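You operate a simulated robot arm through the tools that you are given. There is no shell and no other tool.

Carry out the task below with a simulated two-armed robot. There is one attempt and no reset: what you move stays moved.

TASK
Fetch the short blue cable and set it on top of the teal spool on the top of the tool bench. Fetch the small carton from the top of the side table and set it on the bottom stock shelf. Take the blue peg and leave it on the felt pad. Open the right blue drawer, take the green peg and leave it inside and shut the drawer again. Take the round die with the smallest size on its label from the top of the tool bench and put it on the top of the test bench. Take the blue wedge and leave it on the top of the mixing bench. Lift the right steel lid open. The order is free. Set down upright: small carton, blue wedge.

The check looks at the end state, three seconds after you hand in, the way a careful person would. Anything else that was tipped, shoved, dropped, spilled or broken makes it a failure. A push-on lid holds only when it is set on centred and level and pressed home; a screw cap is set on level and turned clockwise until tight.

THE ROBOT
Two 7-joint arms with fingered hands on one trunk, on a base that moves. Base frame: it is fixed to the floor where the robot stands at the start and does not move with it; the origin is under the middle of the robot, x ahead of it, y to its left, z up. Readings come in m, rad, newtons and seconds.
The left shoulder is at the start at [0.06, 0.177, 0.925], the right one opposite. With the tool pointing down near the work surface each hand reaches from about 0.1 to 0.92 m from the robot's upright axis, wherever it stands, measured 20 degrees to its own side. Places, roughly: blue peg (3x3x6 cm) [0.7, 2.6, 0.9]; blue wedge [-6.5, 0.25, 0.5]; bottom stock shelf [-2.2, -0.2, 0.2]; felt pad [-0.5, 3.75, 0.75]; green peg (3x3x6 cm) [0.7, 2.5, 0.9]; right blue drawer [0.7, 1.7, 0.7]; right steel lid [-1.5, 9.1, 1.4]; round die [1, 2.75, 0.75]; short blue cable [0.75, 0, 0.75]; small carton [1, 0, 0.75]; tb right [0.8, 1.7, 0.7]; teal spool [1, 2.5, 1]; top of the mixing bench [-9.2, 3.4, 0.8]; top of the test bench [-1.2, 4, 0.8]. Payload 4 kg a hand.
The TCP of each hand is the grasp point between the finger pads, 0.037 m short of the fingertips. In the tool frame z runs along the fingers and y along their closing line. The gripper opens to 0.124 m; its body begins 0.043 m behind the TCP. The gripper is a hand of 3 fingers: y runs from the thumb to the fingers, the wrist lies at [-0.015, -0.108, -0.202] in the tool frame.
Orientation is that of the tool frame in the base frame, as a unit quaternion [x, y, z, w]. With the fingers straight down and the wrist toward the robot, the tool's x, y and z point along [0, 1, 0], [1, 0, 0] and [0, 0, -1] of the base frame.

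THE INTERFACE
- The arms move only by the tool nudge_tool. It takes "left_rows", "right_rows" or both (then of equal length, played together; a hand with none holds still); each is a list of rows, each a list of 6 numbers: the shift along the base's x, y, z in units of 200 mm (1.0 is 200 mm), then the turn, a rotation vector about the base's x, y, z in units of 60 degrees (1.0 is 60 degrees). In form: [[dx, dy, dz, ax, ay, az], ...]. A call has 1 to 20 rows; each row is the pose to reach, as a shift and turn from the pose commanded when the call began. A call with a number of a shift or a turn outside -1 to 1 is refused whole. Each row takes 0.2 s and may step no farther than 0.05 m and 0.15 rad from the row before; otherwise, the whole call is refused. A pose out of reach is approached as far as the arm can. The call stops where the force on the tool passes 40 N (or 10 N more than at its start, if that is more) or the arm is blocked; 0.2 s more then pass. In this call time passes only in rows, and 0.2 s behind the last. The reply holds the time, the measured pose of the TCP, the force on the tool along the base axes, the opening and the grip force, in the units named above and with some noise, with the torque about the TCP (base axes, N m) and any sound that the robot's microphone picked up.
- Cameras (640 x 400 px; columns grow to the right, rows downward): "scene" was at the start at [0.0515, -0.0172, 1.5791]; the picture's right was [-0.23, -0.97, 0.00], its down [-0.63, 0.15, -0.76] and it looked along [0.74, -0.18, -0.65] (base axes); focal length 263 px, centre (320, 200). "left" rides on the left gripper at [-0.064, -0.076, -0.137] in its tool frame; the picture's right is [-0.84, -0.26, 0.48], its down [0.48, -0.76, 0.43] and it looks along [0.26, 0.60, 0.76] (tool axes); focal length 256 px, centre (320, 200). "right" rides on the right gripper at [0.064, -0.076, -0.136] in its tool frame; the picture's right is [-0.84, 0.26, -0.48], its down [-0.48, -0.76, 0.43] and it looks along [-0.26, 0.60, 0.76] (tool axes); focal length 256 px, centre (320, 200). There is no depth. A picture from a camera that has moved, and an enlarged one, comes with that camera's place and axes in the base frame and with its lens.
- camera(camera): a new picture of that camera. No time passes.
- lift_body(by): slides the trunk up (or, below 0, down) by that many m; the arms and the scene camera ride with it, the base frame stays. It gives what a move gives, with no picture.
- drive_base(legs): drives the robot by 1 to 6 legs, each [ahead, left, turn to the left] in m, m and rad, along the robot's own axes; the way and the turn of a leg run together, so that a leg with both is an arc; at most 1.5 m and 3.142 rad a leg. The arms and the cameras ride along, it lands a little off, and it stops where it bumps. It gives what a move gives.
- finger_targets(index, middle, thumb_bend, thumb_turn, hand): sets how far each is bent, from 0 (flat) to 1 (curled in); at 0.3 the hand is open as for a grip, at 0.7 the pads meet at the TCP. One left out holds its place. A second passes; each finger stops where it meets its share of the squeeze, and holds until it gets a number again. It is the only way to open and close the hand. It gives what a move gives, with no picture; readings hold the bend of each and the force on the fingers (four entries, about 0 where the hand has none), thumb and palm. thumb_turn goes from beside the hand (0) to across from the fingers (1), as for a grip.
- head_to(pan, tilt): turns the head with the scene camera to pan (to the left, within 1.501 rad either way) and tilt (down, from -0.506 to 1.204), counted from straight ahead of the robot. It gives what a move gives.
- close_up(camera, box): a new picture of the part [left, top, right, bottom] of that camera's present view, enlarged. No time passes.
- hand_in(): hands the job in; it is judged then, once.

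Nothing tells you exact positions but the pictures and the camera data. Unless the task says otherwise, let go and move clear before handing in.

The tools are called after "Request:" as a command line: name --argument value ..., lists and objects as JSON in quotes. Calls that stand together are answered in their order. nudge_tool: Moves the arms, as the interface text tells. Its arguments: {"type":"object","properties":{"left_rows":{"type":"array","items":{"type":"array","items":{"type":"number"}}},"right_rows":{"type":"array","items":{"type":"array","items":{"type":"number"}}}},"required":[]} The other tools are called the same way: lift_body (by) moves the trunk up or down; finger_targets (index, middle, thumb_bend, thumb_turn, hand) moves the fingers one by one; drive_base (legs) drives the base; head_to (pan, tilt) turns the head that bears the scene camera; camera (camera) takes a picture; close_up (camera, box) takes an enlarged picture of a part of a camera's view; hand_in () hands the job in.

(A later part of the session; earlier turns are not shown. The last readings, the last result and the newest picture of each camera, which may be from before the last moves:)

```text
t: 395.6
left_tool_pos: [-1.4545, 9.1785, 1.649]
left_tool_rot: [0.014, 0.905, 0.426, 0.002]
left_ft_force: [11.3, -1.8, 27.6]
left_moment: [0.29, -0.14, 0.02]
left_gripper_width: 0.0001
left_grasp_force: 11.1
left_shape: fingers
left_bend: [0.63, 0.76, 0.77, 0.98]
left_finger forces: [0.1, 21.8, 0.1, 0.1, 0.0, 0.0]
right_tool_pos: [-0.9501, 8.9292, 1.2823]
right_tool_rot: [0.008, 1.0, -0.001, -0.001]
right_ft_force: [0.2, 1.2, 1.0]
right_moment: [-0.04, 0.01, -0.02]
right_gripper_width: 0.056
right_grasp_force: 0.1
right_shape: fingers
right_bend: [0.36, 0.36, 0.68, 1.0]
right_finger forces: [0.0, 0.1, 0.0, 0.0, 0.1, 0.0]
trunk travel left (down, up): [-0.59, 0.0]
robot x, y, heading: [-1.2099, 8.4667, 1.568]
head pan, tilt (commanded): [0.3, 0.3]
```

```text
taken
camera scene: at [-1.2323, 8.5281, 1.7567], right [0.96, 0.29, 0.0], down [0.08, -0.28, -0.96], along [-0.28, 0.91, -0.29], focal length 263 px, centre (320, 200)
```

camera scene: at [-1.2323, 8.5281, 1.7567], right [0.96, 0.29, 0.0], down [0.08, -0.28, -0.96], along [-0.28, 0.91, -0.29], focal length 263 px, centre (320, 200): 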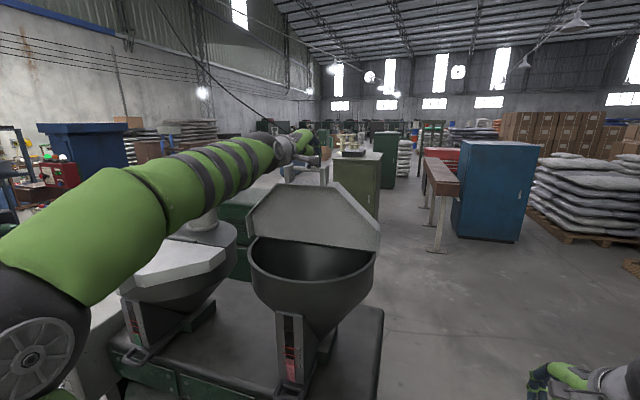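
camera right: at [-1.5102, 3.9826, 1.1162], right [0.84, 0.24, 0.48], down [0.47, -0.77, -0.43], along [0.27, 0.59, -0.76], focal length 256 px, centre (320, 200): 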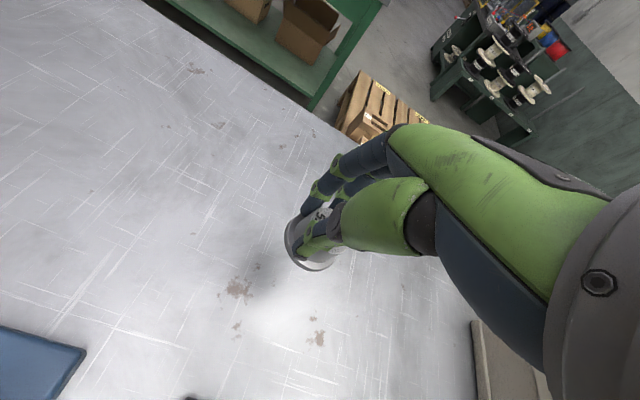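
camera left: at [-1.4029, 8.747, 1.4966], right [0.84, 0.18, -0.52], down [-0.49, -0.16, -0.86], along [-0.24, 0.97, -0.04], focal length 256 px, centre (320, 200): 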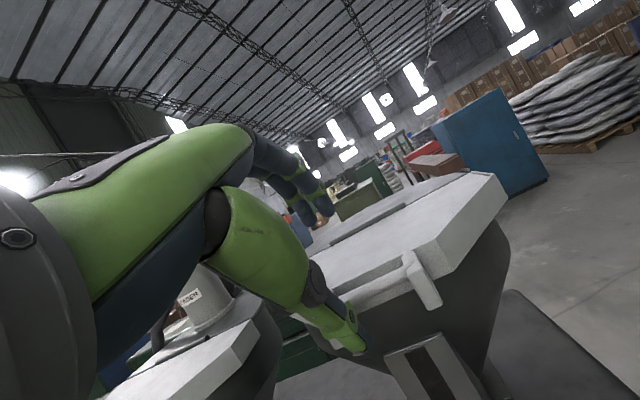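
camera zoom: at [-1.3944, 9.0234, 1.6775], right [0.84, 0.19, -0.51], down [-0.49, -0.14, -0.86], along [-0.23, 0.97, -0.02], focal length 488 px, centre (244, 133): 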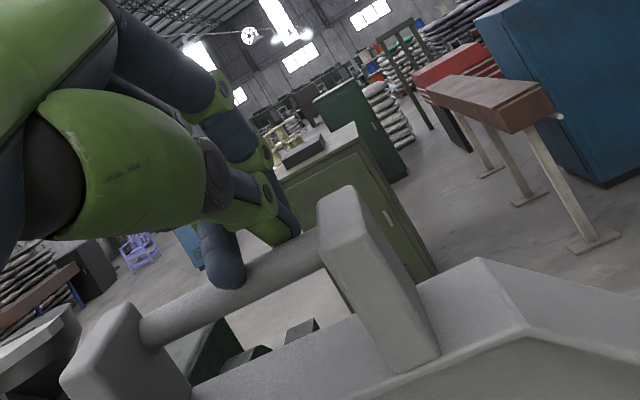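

The lid is near 80° and the middle finger is still behind the bar. I'll push gently forward to take it past vertical.

Request:
nudge_tool --left_rows '[[0, 0.1, 0, 0, 0, 0], [0, 0.2, 0, 0, 0, 0], [0, 0.3, -0.01, 0, 0, 0]]'

Request:
close_up --camera "left" --box '[240, 130, 480, 340]'

Request:
close_up --camera "scene" --box '[220, 120, 400, 280]'

```text
t: 396.2
left_tool_pos: [-1.462, 9.2145, 1.6509]
left_tool_rot: [0.011, 0.904, 0.428, 0.002]
left_ft_force: [2.3, 1.2, 19.2]
left_moment: [0.32, -0.01, 0.23]
left_gripper_width: 0.0
left_grasp_force: 6.4
left_shape: fingers
left_bend: [0.62, 0.76, 0.77, 0.98]
left_finger forces: [0.0, 13.1, 0.0, 0.0, 0.0, 0.1]
right_tool_pos: [-0.9543, 8.9315, 1.2801]
right_tool_rot: [0.007, 1.0, -0.001, 0.001]
right_ft_force: [-0.3, 0.8, 0.1]
right_moment: [-0.04, 0.02, 0.0]
right_gripper_width: 0.056
right_grasp_force: 0.1
right_shape: fingers
right_bend: [0.36, 0.36, 0.68, 1.0]
right_finger forces: [0.0, 0.0, 0.1, 0.1, 0.1, 0.0]
trunk travel left (down, up): [-0.59, 0.0]
robot x, y, heading: [-1.2104, 8.4692, 1.573]
head pan, tilt (commanded): [0.3, 0.3]
stopped in row 3 (left hand): the force on the tool passed its limit at 41 N (the readings are from after the stop); the commanded pose is now the measured one
```

```text
1.90 times, centred on (360, 235) of left
camera zoom: at [-1.4007, 9.0592, 1.6781], right [0.84, 0.19, -0.51], down [-0.49, -0.14, -0.86], along [-0.24, 0.97, -0.02], focal length 488 px, centre (244, 133)
```

zoom: 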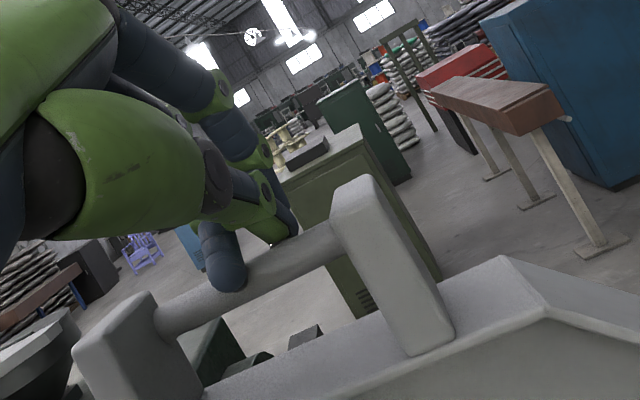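

```text
2.50 times, centred on (310, 200) of scene
camera zoom: at [-1.237, 8.5284, 1.7558], right [0.96, 0.29, 0.0], down [0.09, -0.28, -0.96], along [-0.28, 0.91, -0.3], focal length 658 px, centre (345, 200)
```

zoom: 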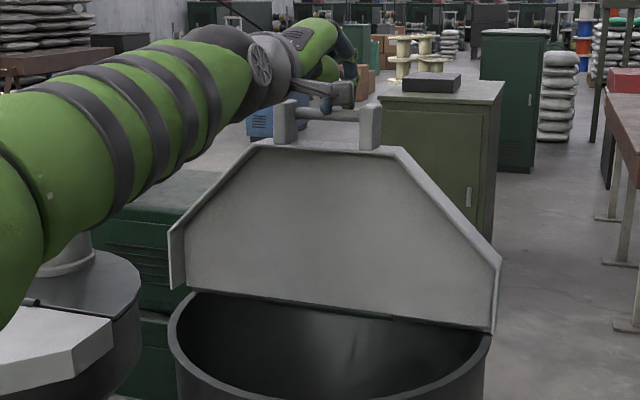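

Request:
nudge_tool --left_rows '[[0, 0, 0.025, 0, 0, 0], [0, 0.1, 0.03, 0, 0, 0], [0, 0.2, 0.03, 0, 0, 0]]'

Request:
close_up --camera "left" --box '[240, 130, 480, 340]'

Request:
close_up --camera "scene" --box '[220, 120, 400, 280]'

```text
t: 397.0
left_tool_pos: [-1.4637, 9.2521, 1.6542]
left_tool_rot: [0.009, 0.905, 0.424, 0.0]
left_ft_force: [0.1, -10.0, 5.5]
left_moment: [-0.23, 0.06, 0.13]
left_gripper_width: 0.0001
left_grasp_force: 5.4
left_shape: fingers
left_bend: [0.64, 0.76, 0.76, 0.98]
left_finger forces: [0.0, 10.7, 0.0, 0.0, 0.0, 0.0]
right_tool_pos: [-0.9547, 8.9276, 1.282]
right_tool_rot: [0.006, 1.0, -0.001, 0.001]
right_ft_force: [-0.3, -0.4, 0.3]
right_moment: [0.03, 0.03, 0.02]
right_gripper_width: 0.0557
right_grasp_force: 0.1
right_shape: fingers
right_bend: [0.36, 0.36, 0.68, 1.0]
right_finger forces: [0.0, 0.0, 0.0, 0.0, 0.0, 0.0]
trunk travel left (down, up): [-0.59, 0.0]
robot x, y, heading: [-1.2119, 8.4689, 1.568]
head pan, tilt (commanded): [0.3, 0.3]
```

```text
1.90 times, centred on (360, 235) of left
camera zoom: at [-1.4027, 9.0974, 1.6821], right [0.84, 0.19, -0.51], down [-0.49, -0.14, -0.86], along [-0.24, 0.97, -0.03], focal length 488 px, centre (244, 133)
```

zoom: 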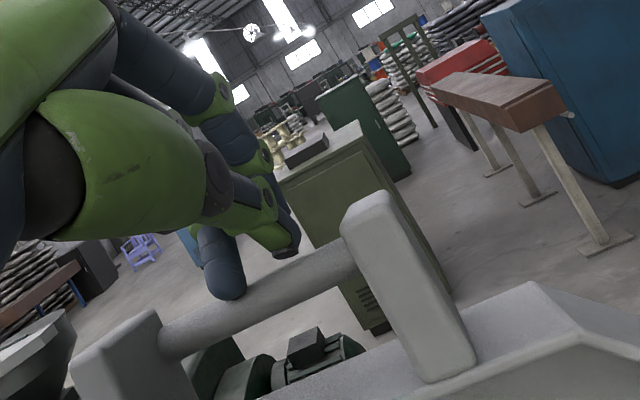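

```text
2.50 times, centred on (310, 200) of scene
camera zoom: at [-1.2371, 8.5265, 1.7561], right [0.96, 0.29, 0.0], down [0.09, -0.28, -0.96], along [-0.28, 0.91, -0.29], focal length 658 px, centre (345, 200)
```

zoom: 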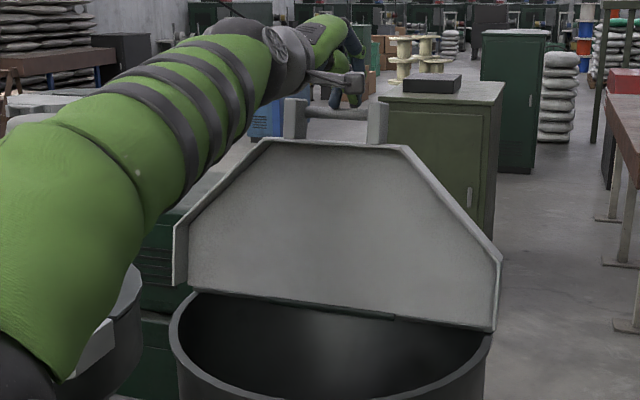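

Request:
nudge_tool --left_rows '[[0, 0.08, 0, 0, 0, 0], [0, 0.16, 0, 0, 0, 0]]'

Request:
close_up --camera "scene" --box '[220, 120, 400, 280]'

Request:
close_up --camera "left" --box '[240, 130, 480, 340]'

```text
t: 397.6
left_tool_pos: [-1.4644, 9.2777, 1.652]
left_tool_rot: [0.011, 0.906, 0.424, 0.0]
left_ft_force: [0.4, -0.5, 0.2]
left_moment: [0.01, -0.02, -0.02]
left_gripper_width: 0.0
left_grasp_force: 0.1
left_shape: fingers
left_bend: [0.64, 0.73, 0.76, 0.98]
left_finger forces: [0.0, 0.0, 0.0, 0.0, 0.0, 0.1]
left hand out of reach, approached as far as the arm can: row 2
right_tool_pos: [-0.9553, 8.9284, 1.2819]
right_tool_rot: [0.007, 1.0, -0.001, 0.0]
right_ft_force: [0.0, 0.4, 0.2]
right_moment: [0.03, -0.02, -0.02]
right_gripper_width: 0.0561
right_grasp_force: 0.0
right_shape: fingers
right_bend: [0.36, 0.36, 0.68, 1.0]
right_finger forces: [0.0, 0.1, 0.0, 0.0, 0.0, 0.0]
trunk travel left (down, up): [-0.59, 0.0]
robot x, y, heading: [-1.2093, 8.4674, 1.569]
head pan, tilt (commanded): [0.3, 0.3]
```

```text
2.50 times, centred on (310, 200) of scene
camera zoom: at [-1.2385, 8.5278, 1.7561], right [0.96, 0.29, 0.0], down [0.09, -0.28, -0.96], along [-0.28, 0.91, -0.29], focal length 658 px, centre (345, 200)
```

zoom: 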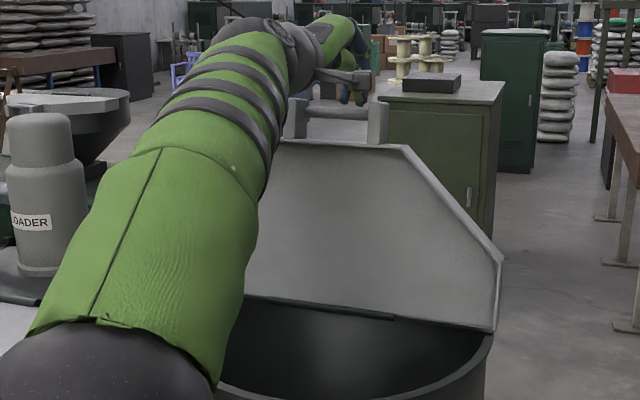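

```text
1.90 times, centred on (360, 235) of left
camera zoom: at [-1.4032, 9.1228, 1.6809], right [0.84, 0.19, -0.51], down [-0.49, -0.14, -0.86], along [-0.24, 0.97, -0.03], focal length 488 px, centre (244, 133)
```

zoom: 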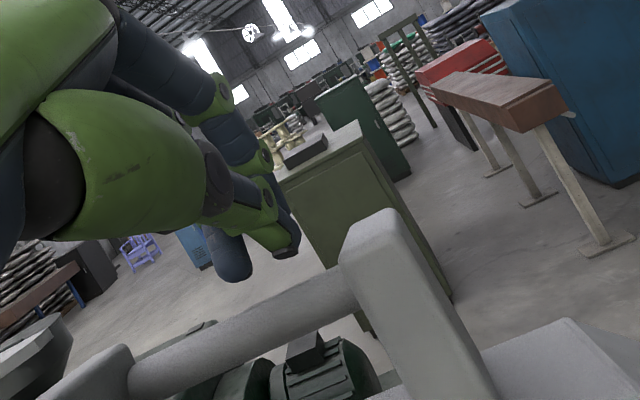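

Request:
nudge_tool --left_rows '[[0, 0, 0.1, 0, 0, 0], [0, 0, 0.15, 0, 0, 0]]'

Request:
close_up --camera "scene" --box '[220, 120, 400, 280]'

Request:
close_up --camera "left" --box '[240, 130, 480, 340]'

```text
t: 398.2
left_tool_pos: [-1.458, 9.2745, 1.6763]
left_tool_rot: [0.01, 0.906, 0.424, 0.0]
left_ft_force: [-0.4, 0.1, -0.2]
left_moment: [0.0, 0.0, 0.01]
left_gripper_width: 0.0
left_grasp_force: 0.0
left_shape: fingers
left_bend: [0.64, 0.73, 0.76, 0.98]
left_finger forces: [0.0, 0.0, 0.1, 0.0, 0.0, 0.1]
left hand out of reach, approached as far as the arm can: row 1, 2
right_tool_pos: [-0.9546, 8.9309, 1.2817]
right_tool_rot: [0.006, 1.0, -0.002, 0.001]
right_ft_force: [-0.2, 0.2, 0.7]
right_moment: [0.0, 0.03, 0.01]
right_gripper_width: 0.0557
right_grasp_force: 0.0
right_shape: fingers
right_bend: [0.36, 0.36, 0.68, 1.0]
right_finger forces: [0.0, 0.0, 0.1, 0.0, 0.0, 0.0]
trunk travel left (down, up): [-0.59, 0.0]
robot x, y, heading: [-1.2133, 8.4683, 1.57]
head pan, tilt (commanded): [0.3, 0.3]
```

```text
2.50 times, centred on (310, 200) of scene
camera zoom: at [-1.2381, 8.5292, 1.7561], right [0.96, 0.29, 0.0], down [0.09, -0.28, -0.96], along [-0.28, 0.91, -0.3], focal length 658 px, centre (345, 200)
```

zoom: 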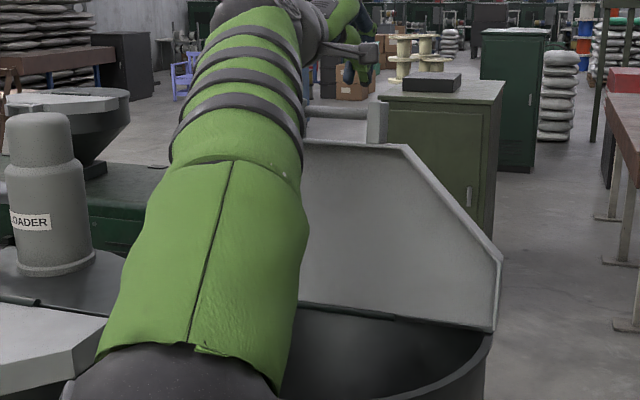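

```text
1.90 times, centred on (360, 235) of left
camera zoom: at [-1.3963, 9.1203, 1.7051], right [0.84, 0.19, -0.51], down [-0.49, -0.14, -0.86], along [-0.24, 0.97, -0.03], focal length 488 px, centre (244, 133)
```

zoom: 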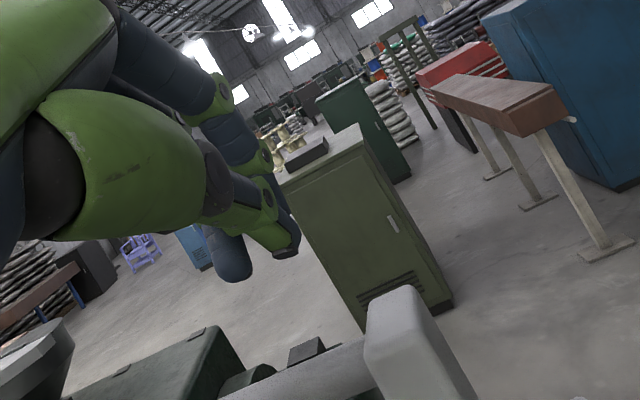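

The lid rests open just past vertical. I'll tip the hand up and lift it clear of the bar before drawing back, so I don't drag the lid shut.

Request:
nudge_tool --left_rows '[[0, 0, 0.06, 0.06, 0, 0], [0, 0, 0.14, 0.14, 0, 0], [0, 0, 0.22, 0.24, 0, 0], [0, 0, 0.3, 0.34, 0, 0], [0, 0, 0.38, 0.44, 0, 0]]'

Request:
close_up --camera "scene" --box '[220, 100, 400, 280]'

Request:
camera --camera "left"

```text
t: 399.4
left_tool_pos: [-1.4577, 9.2748, 1.7521]
left_tool_rot: [0.01, 0.786, 0.619, -0.003]
left_ft_force: [0.0, -0.2, 0.0]
left_moment: [-0.02, -0.02, -0.05]
left_gripper_width: 0.0001
left_grasp_force: 0.0
left_shape: fingers
left_bend: [0.64, 0.73, 0.76, 0.98]
left_finger forces: [0.0, 0.0, 0.0, 0.0, 0.0, 0.0]
right_tool_pos: [-0.9535, 8.9316, 1.281]
right_tool_rot: [0.006, 1.0, -0.002, -0.001]
right_ft_force: [0.8, 0.7, 0.4]
right_moment: [-0.01, 0.0, -0.01]
right_gripper_width: 0.056
right_grasp_force: 0.2
right_shape: fingers
right_bend: [0.36, 0.36, 0.68, 1.0]
right_finger forces: [0.0, 0.1, 0.0, 0.0, 0.0, 0.0]
trunk travel left (down, up): [-0.59, 0.0]
robot x, y, heading: [-1.2109, 8.4706, 1.569]
head pan, tilt (commanded): [0.3, 0.3]
```

```text
2.22 times, centred on (310, 190) of scene
camera zoom: at [-1.2376, 8.5297, 1.7561], right [0.96, 0.29, 0.0], down [0.09, -0.28, -0.96], along [-0.28, 0.91, -0.3], focal length 585 px, centre (342, 222)
```

zoom: 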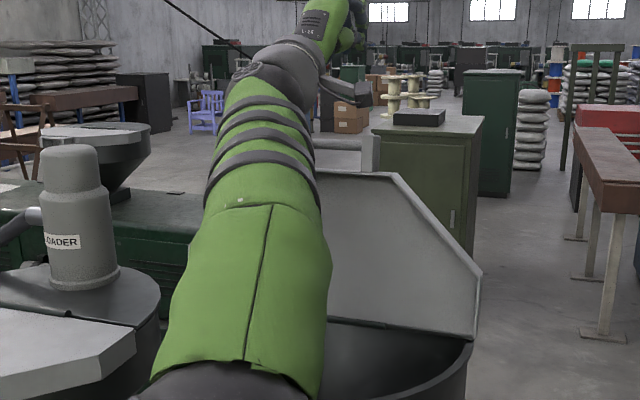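

```text
taken
camera left: at [-1.3964, 9.1235, 1.7087], right [0.84, 0.4, -0.38], down [-0.5, 0.25, -0.83], along [-0.24, 0.88, 0.41], focal length 256 px, centre (320, 200)
```

left: 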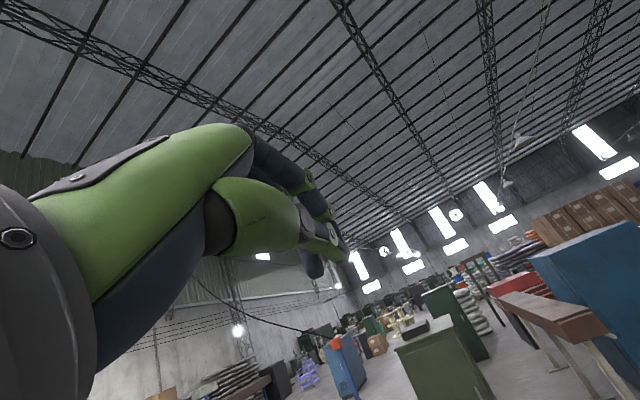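

Request:
nudge_tool --left_rows '[[0, -0.2, 0, 0, 0, 0], [0, -0.4, 0, 0, 0, 0], [0, -0.6, 0, 0, 0, 0], [0, -0.8, 0, 0, 0, 0], [0, -1.0, 0, 0, 0, 0]]'

Request:
close_up --camera "scene" --box '[220, 100, 400, 280]'

```text
t: 400.6
left_tool_pos: [-1.4566, 9.0727, 1.7535]
left_tool_rot: [0.01, 0.784, 0.62, -0.002]
left_ft_force: [0.5, 0.0, 0.5]
left_moment: [-0.04, 0.01, 0.02]
left_gripper_width: 0.0
left_grasp_force: 0.1
left_shape: fingers
left_bend: [0.64, 0.73, 0.76, 0.98]
left_finger forces: [0.1, 0.1, 0.0, 0.1, 0.0, 0.1]
right_tool_pos: [-0.9533, 8.9278, 1.2821]
right_tool_rot: [0.007, 1.0, -0.001, 0.001]
right_ft_force: [-0.2, -0.2, -0.4]
right_moment: [0.05, -0.01, -0.02]
right_gripper_width: 0.0558
right_grasp_force: 0.0
right_shape: fingers
right_bend: [0.36, 0.36, 0.68, 1.0]
right_finger forces: [0.1, 0.0, 0.0, 0.1, 0.0, 0.0]
trunk travel left (down, up): [-0.59, 0.0]
robot x, y, heading: [-1.2103, 8.4696, 1.57]
head pan, tilt (commanded): [0.3, 0.3]
```

```text
2.22 times, centred on (310, 190) of scene
camera zoom: at [-1.2374, 8.5274, 1.7561], right [0.96, 0.29, 0.0], down [0.09, -0.28, -0.96], along [-0.28, 0.91, -0.29], focal length 585 px, centre (342, 222)
```

zoom: 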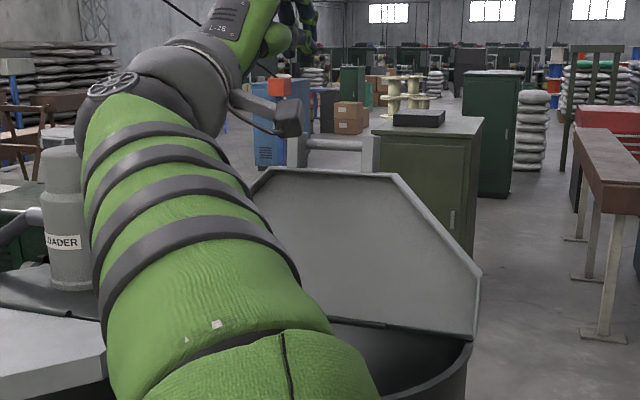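

The lid stays open on its own. I'll withdraw the arm, back the robot off, and look at it once more.

Request:
nudge_tool --left_rows '[[0, -0.2, 0, 0, 0, 0], [0, -0.4, 0, 0, 0, 0], [0, -0.6, 0, -0.05, 0, 0], [0, -0.8, -0.05, -0.15, 0, 0], [0, -0.9, -0.1, -0.25, 0, 0]]'

Request:
drive_base --legs '[[-0.5, 0, 0]]'

Request:
camera --camera "scene"

Request:
close_up --camera "scene" --box '[240, 140, 400, 260]'

```text
t: 401.6
left_tool_pos: [-1.5548, 8.9621, 1.7113]
left_tool_rot: [-0.082, 0.836, 0.54, -0.058]
left_ft_force: [0.3, 0.2, 0.3]
left_moment: [0.0, -0.02, 0.02]
left_gripper_width: 0.0
left_grasp_force: 0.2
left_shape: fingers
left_bend: [0.64, 0.73, 0.76, 0.98]
left_finger forces: [0.0, 0.0, 0.1, 0.1, 0.0, 0.0]
right_tool_pos: [-0.9541, 8.9305, 1.2826]
right_tool_rot: [0.006, 1.0, -0.001, 0.001]
right_ft_force: [0.3, -0.4, 0.7]
right_moment: [-0.04, -0.02, 0.02]
right_gripper_width: 0.0558
right_grasp_force: 0.1
right_shape: fingers
right_bend: [0.36, 0.36, 0.68, 1.0]
right_finger forces: [0.0, 0.1, 0.0, 0.0, 0.0, 0.1]
trunk travel left (down, up): [-0.59, 0.0]
robot x, y, heading: [-1.2099, 8.4654, 1.574]
head pan, tilt (commanded): [0.3, 0.3]
stopped in row 4 (left hand): the arm was blocked; the commanded pose is now the measured one
```

```text
t: 404.5
left_tool_pos: [-1.5567, 8.4638, 1.712]
left_tool_rot: [-0.084, 0.835, 0.54, -0.06]
left_ft_force: [-0.2, -0.8, -0.3]
left_moment: [0.01, 0.0, 0.04]
left_gripper_width: 0.0003
left_grasp_force: 0.1
left_shape: fingers
left_bend: [0.64, 0.73, 0.76, 0.98]
left_finger forces: [0.1, 0.0, 0.1, 0.0, 0.0, 0.0]
right_tool_pos: [-0.9561, 8.4331, 1.2809]
right_tool_rot: [0.005, 1.0, -0.001, 0.001]
right_ft_force: [0.6, -0.4, -1.3]
right_moment: [0.01, 0.01, -0.02]
right_gripper_width: 0.0556
right_grasp_force: 0.0
right_shape: fingers
right_bend: [0.36, 0.36, 0.68, 1.0]
right_finger forces: [0.0, 0.1, 0.0, 0.1, 0.0, 0.1]
trunk travel left (down, up): [-0.59, 0.0]
robot x, y, heading: [-1.2107, 7.9702, 1.57]
head pan, tilt (commanded): [0.3, 0.3]
```

```text
taken
camera scene: at [-1.2384, 8.0303, 1.7561], right [0.96, 0.3, 0.0], down [0.09, -0.28, -0.96], along [-0.28, 0.91, -0.3], focal length 263 px, centre (320, 200)
```

scene: 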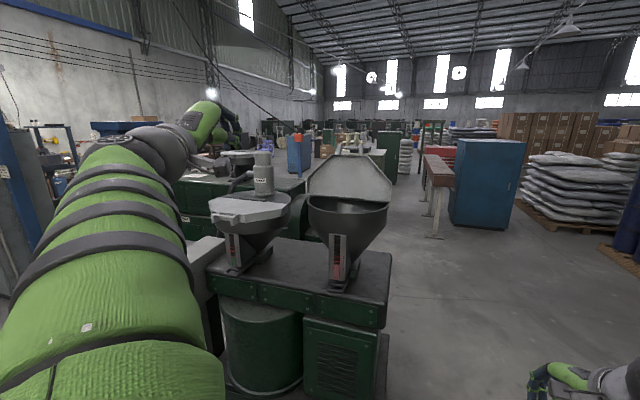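

```text
3.33 times, centred on (320, 200) of scene
camera zoom: at [-1.2384, 8.0303, 1.7561], right [0.96, 0.3, 0.0], down [0.09, -0.28, -0.96], along [-0.28, 0.91, -0.3], focal length 877 px, centre (320, 200)
```

zoom: 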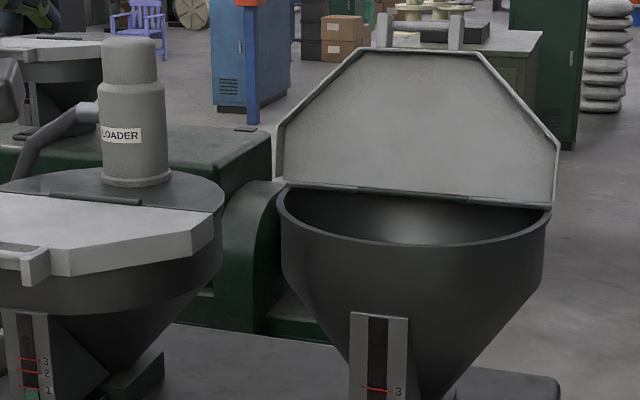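

The lid stands open. Now for the blue wedge: I'll bring the left arm back to a natural pose and lower the trunk first.

Request:
nudge_tool --left_rows '[[0.05, 0.1, -0.15, -0.1, 0, 0], [0.1, 0.2, -0.3, -0.2, 0, 0], [0.15, 0.3, -0.45, -0.3, 0, 0], [0.2, 0.35, -0.65, -0.42, 0, 0], [0.25, 0.35, -0.85, -0.54, 0, 0]]'

Request:
nudge_tool --left_rows '[[0, 0, -0.2, -0.12, 0, 0], [0, 0, -0.4, -0.24, 0, 0], [0, -0.05, -0.6, -0.36, 0, 0], [0, -0.1, -0.8, -0.48, 0, 0]]'

Request:
camera --camera "scene"

```text
t: 405.7
left_tool_pos: [-1.5066, 8.5342, 1.5411]
left_tool_rot: [-0.064, 0.954, 0.283, -0.08]
left_ft_force: [0.0, -0.5, -0.9]
left_moment: [-0.02, -0.02, -0.03]
left_gripper_width: 0.0
left_grasp_force: 0.1
left_shape: fingers
left_bend: [0.64, 0.73, 0.76, 0.98]
left_finger forces: [0.0, 0.0, 0.0, 0.1, 0.0, 0.1]
right_tool_pos: [-0.9559, 8.4343, 1.2808]
right_tool_rot: [0.005, 1.0, -0.002, 0.001]
right_ft_force: [0.9, 0.6, -0.2]
right_moment: [0.03, 0.01, -0.01]
right_gripper_width: 0.0557
right_grasp_force: 0.1
right_shape: fingers
right_bend: [0.36, 0.36, 0.68, 1.0]
right_finger forces: [0.0, 0.1, 0.0, 0.0, 0.0, 0.0]
trunk travel left (down, up): [-0.59, 0.0]
robot x, y, heading: [-1.2085, 7.9691, 1.568]
head pan, tilt (commanded): [0.3, 0.3]
```

```text
t: 406.7
left_tool_pos: [-1.5077, 8.5152, 1.3815]
left_tool_rot: [-0.042, 0.994, 0.037, -0.093]
left_ft_force: [-0.6, -0.1, 0.5]
left_moment: [-0.03, 0.0, -0.02]
left_gripper_width: 0.0
left_grasp_force: 0.0
left_shape: fingers
left_bend: [0.64, 0.73, 0.76, 0.98]
left_finger forces: [0.0, 0.1, 0.0, 0.0, 0.1, 0.1]
right_tool_pos: [-0.9554, 8.4342, 1.2806]
right_tool_rot: [0.005, 1.0, -0.002, 0.001]
right_ft_force: [-0.1, -0.7, 0.6]
right_moment: [-0.04, 0.0, 0.03]
right_gripper_width: 0.0556
right_grasp_force: 0.1
right_shape: fingers
right_bend: [0.36, 0.36, 0.68, 1.0]
right_finger forces: [0.1, 0.0, 0.0, 0.0, 0.0, 0.0]
trunk travel left (down, up): [-0.59, 0.0]
robot x, y, heading: [-1.2124, 7.9683, 1.572]
head pan, tilt (commanded): [0.3, 0.3]
```

```text
taken
camera scene: at [-1.2389, 8.0322, 1.756], right [0.96, 0.3, 0.0], down [0.09, -0.28, -0.96], along [-0.28, 0.91, -0.3], focal length 263 px, centre (320, 200)
```

scene: 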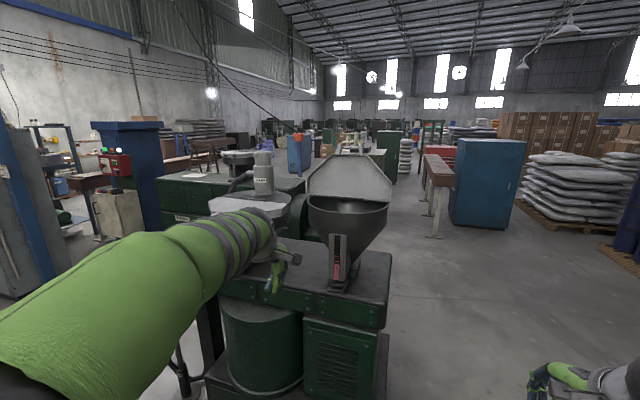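

Request:
lift_body --by -0.14

Request:
nudge_tool --left_rows '[[0.05, -0.1, 0, -0.03, -0.08, -0.04], [0.1, -0.2, 0, -0.07, -0.177, -0.08], [0.1, -0.35, 0, -0.07, -0.177, -0.08]]'

Request:
drive_base --legs '[[-0.6, 0.38, 0], [-0.45, 0, 0]]'

Request:
head_to --pan 0.0 --tilt 0.5

Request:
camera --camera "scene"

```text
t: 408.4
left_tool_pos: [-1.5075, 8.5144, 1.2421]
left_tool_rot: [-0.041, 0.994, 0.038, -0.093]
left_ft_force: [0.3, 0.8, -0.1]
left_moment: [-0.01, 0.02, -0.02]
left_gripper_width: 0.0002
left_grasp_force: 0.0
left_shape: fingers
left_bend: [0.64, 0.73, 0.76, 0.98]
left_finger forces: [0.0, 0.1, 0.1, 0.1, 0.0, 0.0]
right_tool_pos: [-0.9568, 8.4334, 1.1416]
right_tool_rot: [0.006, 1.0, -0.002, 0.001]
right_ft_force: [-0.2, 1.1, -0.3]
right_moment: [0.0, 0.01, 0.0]
right_gripper_width: 0.0558
right_grasp_force: 0.1
right_shape: fingers
right_bend: [0.36, 0.36, 0.68, 1.0]
right_finger forces: [0.0, 0.0, 0.0, 0.1, 0.1, 0.1]
trunk travel left (down, up): [-0.45, 0.14]
robot x, y, heading: [-1.2045, 7.9693, 1.574]
head pan, tilt (commanded): [0.3, 0.3]
```

```text
t: 409.2
left_tool_pos: [-1.4865, 8.4438, 1.2406]
left_tool_rot: [0.0, 1.0, 0.001, -0.001]
left_ft_force: [-0.5, -1.1, -0.6]
left_moment: [0.0, -0.02, 0.02]
left_gripper_width: 0.0
left_grasp_force: 0.0
left_shape: fingers
left_bend: [0.64, 0.73, 0.76, 0.98]
left_finger forces: [0.0, 0.0, 0.1, 0.0, 0.1, 0.0]
right_tool_pos: [-0.9546, 8.432, 1.1411]
right_tool_rot: [0.006, 1.0, -0.001, 0.001]
right_ft_force: [0.5, -0.5, 0.4]
right_moment: [0.02, 0.02, -0.01]
right_gripper_width: 0.0558
right_grasp_force: 0.0
right_shape: fingers
right_bend: [0.36, 0.36, 0.68, 1.0]
right_finger forces: [0.1, 0.0, 0.1, 0.0, 0.0, 0.1]
trunk travel left (down, up): [-0.45, 0.14]
robot x, y, heading: [-1.2088, 7.9699, 1.572]
head pan, tilt (commanded): [0.3, 0.3]
```

```text
t: 410.9
left_tool_pos: [-1.5461, 8.3375, 1.2404]
left_tool_rot: [0.006, 1.0, 0.001, -0.002]
left_ft_force: [0.5, 0.4, -0.2]
left_moment: [-0.02, 0.03, 0.01]
left_gripper_width: 0.0001
left_grasp_force: 0.1
left_shape: fingers
left_bend: [0.64, 0.73, 0.76, 0.98]
left_finger forces: [0.0, 0.1, 0.1, 0.0, 0.0, 0.1]
right_tool_pos: [-1.0168, 8.3186, 1.1412]
right_tool_rot: [0.01, 1.0, -0.003, 0.001]
right_ft_force: [-0.4, 0.1, -0.5]
right_moment: [0.05, 0.05, -0.02]
right_gripper_width: 0.0557
right_grasp_force: 0.1
right_shape: fingers
right_bend: [0.36, 0.36, 0.68, 1.0]
right_finger forces: [0.1, 0.0, 0.0, 0.1, 0.0, 0.1]
trunk travel left (down, up): [-0.45, 0.14]
robot x, y, heading: [-1.2771, 7.8543, 1.561]
head pan, tilt (commanded): [0.3, 0.3]
stopped in leg 1: the robot was blocked; the commanded pose is now the measured one
```

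```text
t: 411.6
left_tool_pos: [-1.5492, 8.336, 1.2417]
left_tool_rot: [0.005, 1.0, 0.001, -0.001]
left_ft_force: [-0.5, 0.0, -0.2]
left_moment: [0.0, 0.0, -0.01]
left_gripper_width: 0.0
left_grasp_force: 0.0
left_shape: fingers
left_bend: [0.64, 0.73, 0.76, 0.98]
left_finger forces: [0.0, 0.0, 0.0, 0.0, 0.0, 0.0]
right_tool_pos: [-1.0176, 8.3185, 1.1415]
right_tool_rot: [0.011, 1.0, 0.0, 0.0]
right_ft_force: [0.2, 0.9, 0.1]
right_moment: [-0.03, 0.01, 0.01]
right_gripper_width: 0.056
right_grasp_force: 0.0
right_shape: fingers
right_bend: [0.36, 0.36, 0.68, 1.0]
right_finger forces: [0.0, 0.0, 0.1, 0.0, 0.1, 0.0]
trunk travel left (down, up): [-0.45, 0.14]
robot x, y, heading: [-1.277, 7.8546, 1.561]
head pan, tilt (commanded): [0.0, 0.499]
```

```text
taken
camera scene: at [-1.2766, 7.9211, 1.5977], right [1.0, -0.01, 0.0], down [-0.01, -0.48, -0.88], along [0.01, 0.88, -0.48], focal length 263 px, centre (320, 200)
```

scene: 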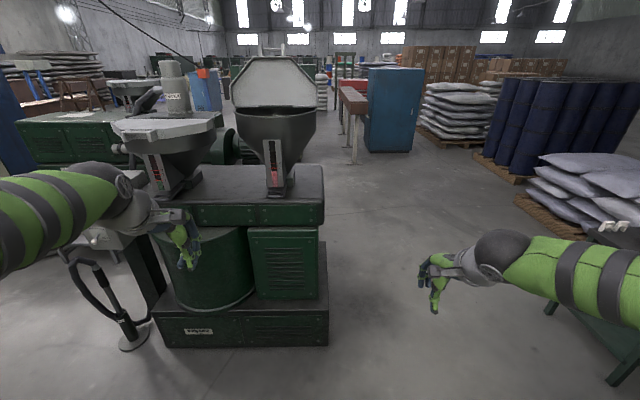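

I strafed the wrong way and touched the spool rack behind me. I'll move off it at once and check that nothing shifted.

Request:
drive_base --legs '[[0.05, -0.45, 0], [0, 0, 1.2]]'

Request:
head_to --pan 1.0 --tilt 0.4

Request:
camera --camera "scene"

```text
t: 417.4
left_tool_pos: [-1.3635, 7.8159, 1.2417]
left_tool_rot: [-0.564, 0.826, 0.001, -0.001]
left_ft_force: [0.1, 0.3, 0.7]
left_moment: [0.03, -0.02, -0.05]
left_gripper_width: 0.0002
left_grasp_force: 0.1
left_shape: fingers
left_bend: [0.64, 0.73, 0.76, 0.98]
left_finger forces: [0.0, 0.1, 0.0, 0.1, 0.0, 0.0]
right_tool_pos: [-1.1593, 8.3054, 1.1426]
right_tool_rot: [-0.56, 0.829, 0.0, 0.001]
right_ft_force: [-0.1, 0.3, 0.6]
right_moment: [-0.02, -0.01, -0.01]
right_gripper_width: 0.0559
right_grasp_force: 0.1
right_shape: fingers
right_bend: [0.36, 0.36, 0.68, 1.0]
right_finger forces: [0.0, 0.1, 0.0, 0.0, 0.0, 0.0]
trunk travel left (down, up): [-0.45, 0.14]
robot x, y, heading: [-0.8211, 7.9049, 2.767]
head pan, tilt (commanded): [0.0, 0.499]
```

```text
t: 418.7
left_tool_pos: [-1.3638, 7.8164, 1.2408]
left_tool_rot: [-0.564, 0.825, 0.001, -0.001]
left_ft_force: [0.2, 0.1, -1.0]
left_moment: [-0.06, 0.02, -0.02]
left_gripper_width: 0.0
left_grasp_force: 0.0
left_shape: fingers
left_bend: [0.64, 0.73, 0.76, 0.98]
left_finger forces: [0.0, 0.0, 0.0, 0.0, 0.1, 0.0]
right_tool_pos: [-1.1587, 8.3068, 1.1417]
right_tool_rot: [-0.56, 0.829, 0.0, 0.002]
right_ft_force: [-0.2, 0.4, -0.3]
right_moment: [0.01, -0.02, -0.03]
right_gripper_width: 0.0559
right_grasp_force: 0.2
right_shape: fingers
right_bend: [0.36, 0.36, 0.68, 1.0]
right_finger forces: [0.1, 0.0, 0.0, 0.0, 0.1, 0.0]
trunk travel left (down, up): [-0.45, 0.14]
robot x, y, heading: [-0.8203, 7.9047, 2.762]
head pan, tilt (commanded): [1.0, 0.4]
```

```text
taken
camera scene: at [-0.8683, 7.8383, 1.6068], right [-0.58, 0.81, 0.0], down [0.32, 0.23, -0.92], along [-0.75, -0.54, -0.39], focal length 263 px, centre (320, 200)
```

scene: 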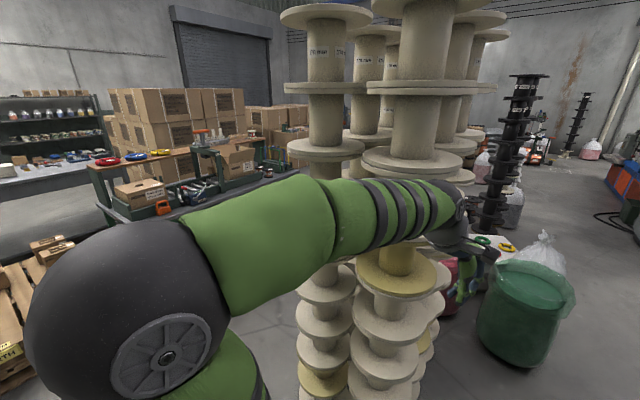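

Request:
close_up --camera "scene" --box '[270, 0, 520, 400]'

Request:
drive_base --legs '[[0, 0, -1.2], [0, -0.05, 0], [-1.0, 0, 0]]'

```text
1.00 times, centred on (395, 200) of scene (not enlarged: the box is as wide or as high as the picture)
camera zoom: at [-0.8683, 7.8383, 1.6068], right [-0.58, 0.81, 0.0], down [0.32, 0.23, -0.92], along [-0.75, -0.54, -0.39], focal length 263 px, centre (245, 200)
```

zoom: 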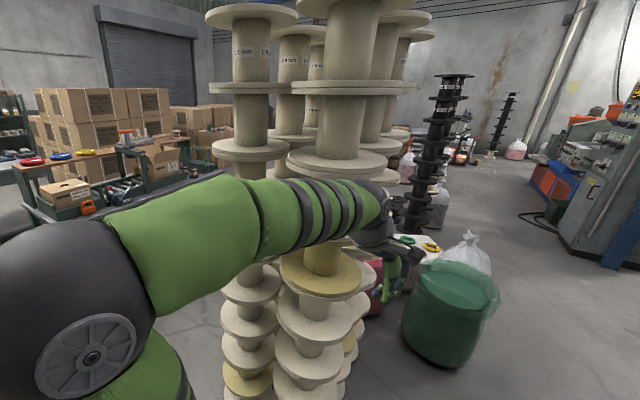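

```text
t: 427.4
left_tool_pos: [-1.0448, 7.3672, 1.2405]
left_tool_rot: [-0.007, 1.0, 0.002, 0.0]
left_ft_force: [0.1, 0.7, -0.1]
left_moment: [0.03, -0.05, 0.04]
left_gripper_width: 0.0
left_grasp_force: 0.1
left_shape: fingers
left_bend: [0.64, 0.73, 0.76, 0.98]
left_finger forces: [0.0, 0.1, 0.0, 0.1, 0.0, 0.0]
right_tool_pos: [-0.5138, 7.361, 1.1426]
right_tool_rot: [0.0, 1.0, -0.002, 0.001]
right_ft_force: [0.1, 0.3, 0.2]
right_moment: [0.0, 0.01, 0.0]
right_gripper_width: 0.0558
right_grasp_force: 0.2
right_shape: fingers
right_bend: [0.36, 0.36, 0.68, 1.0]
right_finger forces: [0.1, 0.0, 0.0, 0.1, 0.0, 0.1]
trunk travel left (down, up): [-0.45, 0.14]
robot x, y, heading: [-0.7615, 6.8949, 1.578]
head pan, tilt (commanded): [1.0, 0.4]
```

Request:
drive_base --legs '[[-0.865, -0.86, -0.008], [-1.5, 0, 0], [-1.35, 0, 0], [-0.9, 0.6, 0]]'

Request:
drive_base --legs '[[0, 0, 1.57]]'

Request:
head_to --pan 0.2 --tilt 0.25

Request:
camera --camera "scene"

```text
t: 452.1
left_tool_pos: [-0.7673, 2.7529, 1.2412]
left_tool_rot: [-0.003, 1.0, 0.001, -0.001]
left_ft_force: [0.3, -1.1, -0.4]
left_moment: [0.02, -0.01, 0.01]
left_gripper_width: 0.0
left_grasp_force: 0.0
left_shape: fingers
left_bend: [0.64, 0.73, 0.76, 0.98]
left_finger forces: [0.1, 0.1, 0.1, 0.0, 0.0, 0.0]
right_tool_pos: [-0.2378, 2.7439, 1.1421]
right_tool_rot: [0.003, 1.0, -0.002, 0.001]
right_ft_force: [0.2, -0.4, 0.3]
right_moment: [0.0, 0.01, -0.03]
right_gripper_width: 0.0559
right_grasp_force: 0.0
right_shape: fingers
right_bend: [0.36, 0.36, 0.68, 1.0]
right_finger forces: [0.0, 0.0, 0.0, 0.0, 0.0, 0.0]
trunk travel left (down, up): [-0.45, 0.14]
robot x, y, heading: [-0.4878, 2.2805, 1.576]
head pan, tilt (commanded): [1.0, 0.4]
```

```text
t: 456.4
left_tool_pos: [-0.9618, 1.9994, 1.241]
left_tool_rot: [0.71, -0.705, 0.0, 0.002]
left_ft_force: [-0.1, 0.8, -0.2]
left_moment: [0.02, -0.04, -0.01]
left_gripper_width: 0.0002
left_grasp_force: 0.1
left_shape: fingers
left_bend: [0.64, 0.73, 0.76, 0.98]
left_finger forces: [0.1, 0.0, 0.0, 0.0, 0.0, 0.1]
right_tool_pos: [-0.954, 2.5296, 1.1416]
right_tool_rot: [-0.706, 0.708, 0.0, 0.001]
right_ft_force: [0.5, 0.6, 0.3]
right_moment: [0.02, 0.01, -0.01]
right_gripper_width: 0.0559
right_grasp_force: 0.1
right_shape: fingers
right_bend: [0.36, 0.36, 0.68, 1.0]
right_finger forces: [0.0, 0.0, 0.0, 0.0, 0.0, 0.0]
trunk travel left (down, up): [-0.45, 0.14]
robot x, y, heading: [-0.4866, 2.2793, -3.137]
head pan, tilt (commanded): [1.0, 0.4]
```

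```text
t: 457.5
left_tool_pos: [-0.9612, 1.9999, 1.2405]
left_tool_rot: [0.71, -0.704, 0.0, 0.001]
left_ft_force: [-0.8, 0.3, -0.5]
left_moment: [-0.01, -0.02, -0.04]
left_gripper_width: 0.0002
left_grasp_force: 0.0
left_shape: fingers
left_bend: [0.64, 0.73, 0.76, 0.98]
left_finger forces: [0.0, 0.0, 0.0, 0.1, 0.0, 0.0]
right_tool_pos: [-0.9529, 2.5297, 1.1418]
right_tool_rot: [-0.707, 0.708, 0.0, 0.001]
right_ft_force: [-0.3, 0.3, 0.7]
right_moment: [-0.01, 0.03, 0.03]
right_gripper_width: 0.056
right_grasp_force: 0.0
right_shape: fingers
right_bend: [0.36, 0.36, 0.68, 1.0]
right_finger forces: [0.0, 0.0, 0.0, 0.0, 0.0, 0.1]
trunk travel left (down, up): [-0.45, 0.14]
robot x, y, heading: [-0.4898, 2.279, -3.135]
head pan, tilt (commanded): [0.201, 0.25]
```

```text
taken
camera scene: at [-0.5509, 2.2631, 1.6208], right [-0.21, 0.98, 0.0], down [0.24, 0.05, -0.97], along [-0.95, -0.2, -0.25], focal length 263 px, centre (320, 200)
```

scene: 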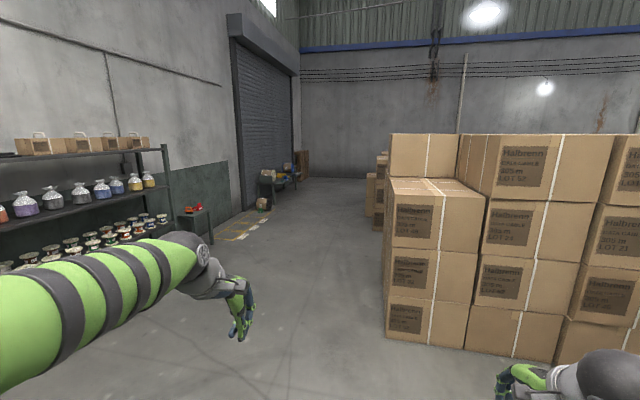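

Nothing on the way was disturbed. I'll go down the open lane between the stock shelf and the box pile, heading west to the wedge.

Request:
drive_base --legs '[[0.3, 1.0, 0], [1.5, 0, 0], [1.3, 0, 0]]'

Request:
head_to --pan 0.2 --tilt 0.3

Request:
camera --camera "scene"

```text
t: 476.1
left_tool_pos: [-4.0587, 0.9839, 1.2408]
left_tool_rot: [0.711, -0.703, 0.001, 0.001]
left_ft_force: [-0.2, 0.5, 0.7]
left_moment: [0.02, 0.0, 0.01]
left_gripper_width: 0.0
left_grasp_force: 0.1
left_shape: fingers
left_bend: [0.64, 0.73, 0.76, 0.98]
left_finger forces: [0.0, 0.0, 0.1, 0.0, 0.1, 0.1]
right_tool_pos: [-4.0536, 1.5136, 1.1423]
right_tool_rot: [0.708, -0.706, 0.0, -0.001]
right_ft_force: [1.0, -0.9, 0.1]
right_moment: [-0.01, 0.02, -0.06]
right_gripper_width: 0.0559
right_grasp_force: 0.1
right_shape: fingers
right_bend: [0.36, 0.36, 0.68, 1.0]
right_finger forces: [0.0, 0.0, 0.0, 0.0, 0.0, 0.0]
trunk travel left (down, up): [-0.45, 0.14]
robot x, y, heading: [-3.5885, 1.2653, -3.129]
head pan, tilt (commanded): [0.201, 0.25]
```

```text
t: 476.7
left_tool_pos: [-4.0578, 0.9846, 1.2402]
left_tool_rot: [0.712, -0.702, -0.001, 0.002]
left_ft_force: [-0.3, -0.2, -0.4]
left_moment: [-0.01, 0.03, 0.02]
left_gripper_width: 0.0
left_grasp_force: 0.0
left_shape: fingers
left_bend: [0.64, 0.73, 0.76, 0.98]
left_finger forces: [0.1, 0.1, 0.0, 0.0, 0.0, 0.0]
right_tool_pos: [-4.0542, 1.5134, 1.1413]
right_tool_rot: [0.708, -0.706, 0.0, -0.001]
right_ft_force: [-0.4, -0.7, 0.2]
right_moment: [0.02, 0.03, 0.01]
right_gripper_width: 0.0558
right_grasp_force: 0.1
right_shape: fingers
right_bend: [0.36, 0.36, 0.68, 1.0]
right_finger forces: [0.1, 0.0, 0.1, 0.0, 0.0, 0.1]
trunk travel left (down, up): [-0.45, 0.14]
robot x, y, heading: [-3.5868, 1.2676, -3.124]
head pan, tilt (commanded): [0.201, 0.3]
```

```text
taken
camera scene: at [-3.6493, 1.2499, 1.6161], right [-0.21, 0.98, 0.0], down [0.29, 0.06, -0.96], along [-0.93, -0.2, -0.3], focal length 263 px, centre (320, 200)
```

scene: 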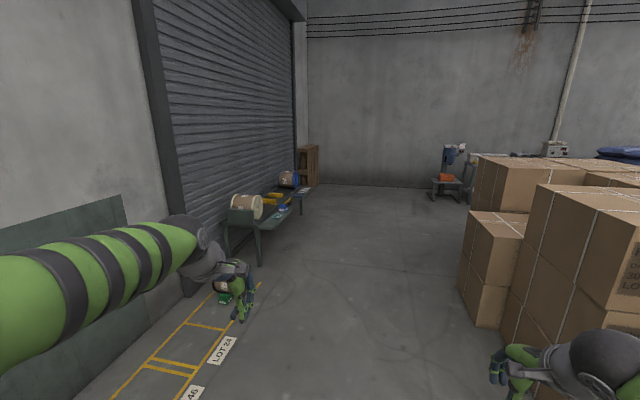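

Request:
drive_base --legs '[[1.5, 0, 0], [1.1, 0, 0], [0, 0, 1.55]]'

Request:
head_to --pan 0.0 --tilt 0.6

Request:
camera --camera "scene"

```text
t: 493.2
left_tool_pos: [-5.9012, 0.7299, 1.2407]
left_tool_rot: [1.0, 0.012, 0.001, 0.001]
left_ft_force: [0.0, -0.9, -0.3]
left_moment: [0.02, -0.01, -0.01]
left_gripper_width: 0.0
left_grasp_force: 0.1
left_shape: fingers
left_bend: [0.64, 0.73, 0.76, 0.98]
left_finger forces: [0.0, 0.0, 0.0, 0.1, 0.1, 0.0]
right_tool_pos: [-6.4323, 0.727, 1.1414]
right_tool_rot: [1.0, 0.01, 0.0, -0.001]
right_ft_force: [-0.5, 0.2, 0.2]
right_moment: [0.0, -0.01, 0.03]
right_gripper_width: 0.0559
right_grasp_force: 0.0
right_shape: fingers
right_bend: [0.36, 0.36, 0.68, 1.0]
right_finger forces: [0.0, 0.0, 0.0, 0.0, 0.0, 0.1]
trunk travel left (down, up): [-0.45, 0.14]
robot x, y, heading: [-6.1911, 1.1941, -1.544]
head pan, tilt (commanded): [0.201, 0.3]
```

```text
t: 494.0
left_tool_pos: [-5.9009, 0.7298, 1.2404]
left_tool_rot: [1.0, 0.013, 0.001, 0.002]
left_ft_force: [-0.7, 0.3, 0.2]
left_moment: [-0.03, -0.01, -0.01]
left_gripper_width: 0.0
left_grasp_force: 0.0
left_shape: fingers
left_bend: [0.64, 0.73, 0.76, 0.98]
left_finger forces: [0.0, 0.0, 0.1, 0.0, 0.1, 0.0]
right_tool_pos: [-6.4324, 0.7274, 1.1426]
right_tool_rot: [1.0, 0.009, -0.002, -0.001]
right_ft_force: [0.1, -0.4, -0.2]
right_moment: [0.01, 0.01, 0.01]
right_gripper_width: 0.0559
right_grasp_force: 0.1
right_shape: fingers
right_bend: [0.36, 0.36, 0.68, 1.0]
right_finger forces: [0.0, 0.0, 0.0, 0.0, 0.0, 0.0]
trunk travel left (down, up): [-0.45, 0.14]
robot x, y, heading: [-6.1905, 1.2, -1.545]
head pan, tilt (commanded): [0.0, 0.6]
```

```text
taken
camera scene: at [-6.1907, 1.141, 1.5886], right [-1.0, -0.03, 0.0], down [-0.01, 0.56, -0.83], along [0.02, -0.83, -0.56], focal length 263 px, centre (320, 200)
```

scene: 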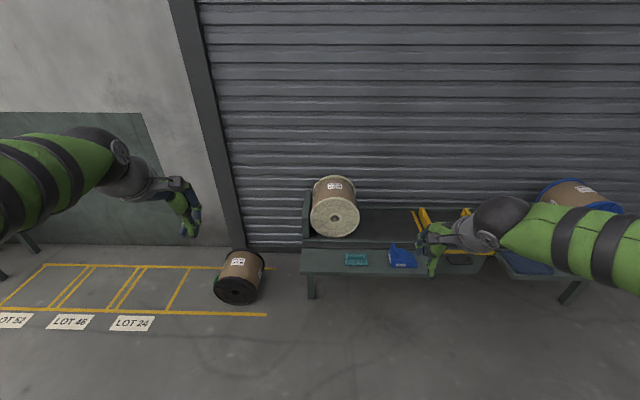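

Request:
close_up --camera "scene" --box '[290, 200, 480, 310]'

Request:
camera --camera "right"

```text
3.37 times, centred on (385, 255) of scene
camera zoom: at [-6.1907, 1.141, 1.5886], right [-1.0, -0.03, 0.0], down [-0.01, 0.56, -0.83], along [0.02, -0.83, -0.56], focal length 886 px, centre (101, 15)
```

zoom: 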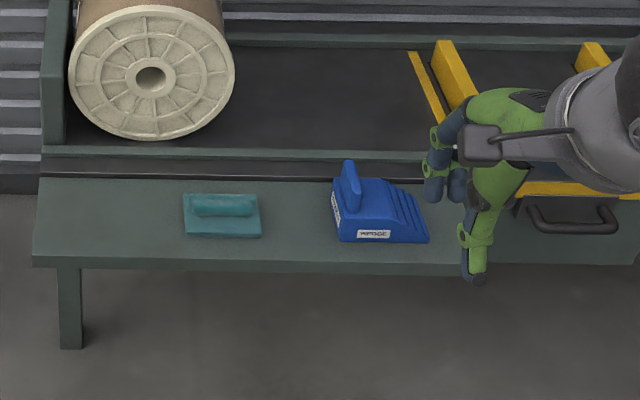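

```text
taken
camera right: at [-6.3705, 0.8037, 1.2773], right [-0.83, -0.27, 0.48], down [-0.5, 0.75, -0.43], along [-0.25, -0.6, -0.76], focal length 256 px, centre (320, 200)
```

right: 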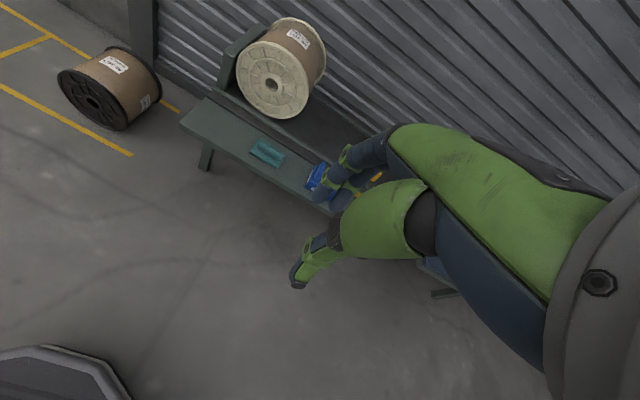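

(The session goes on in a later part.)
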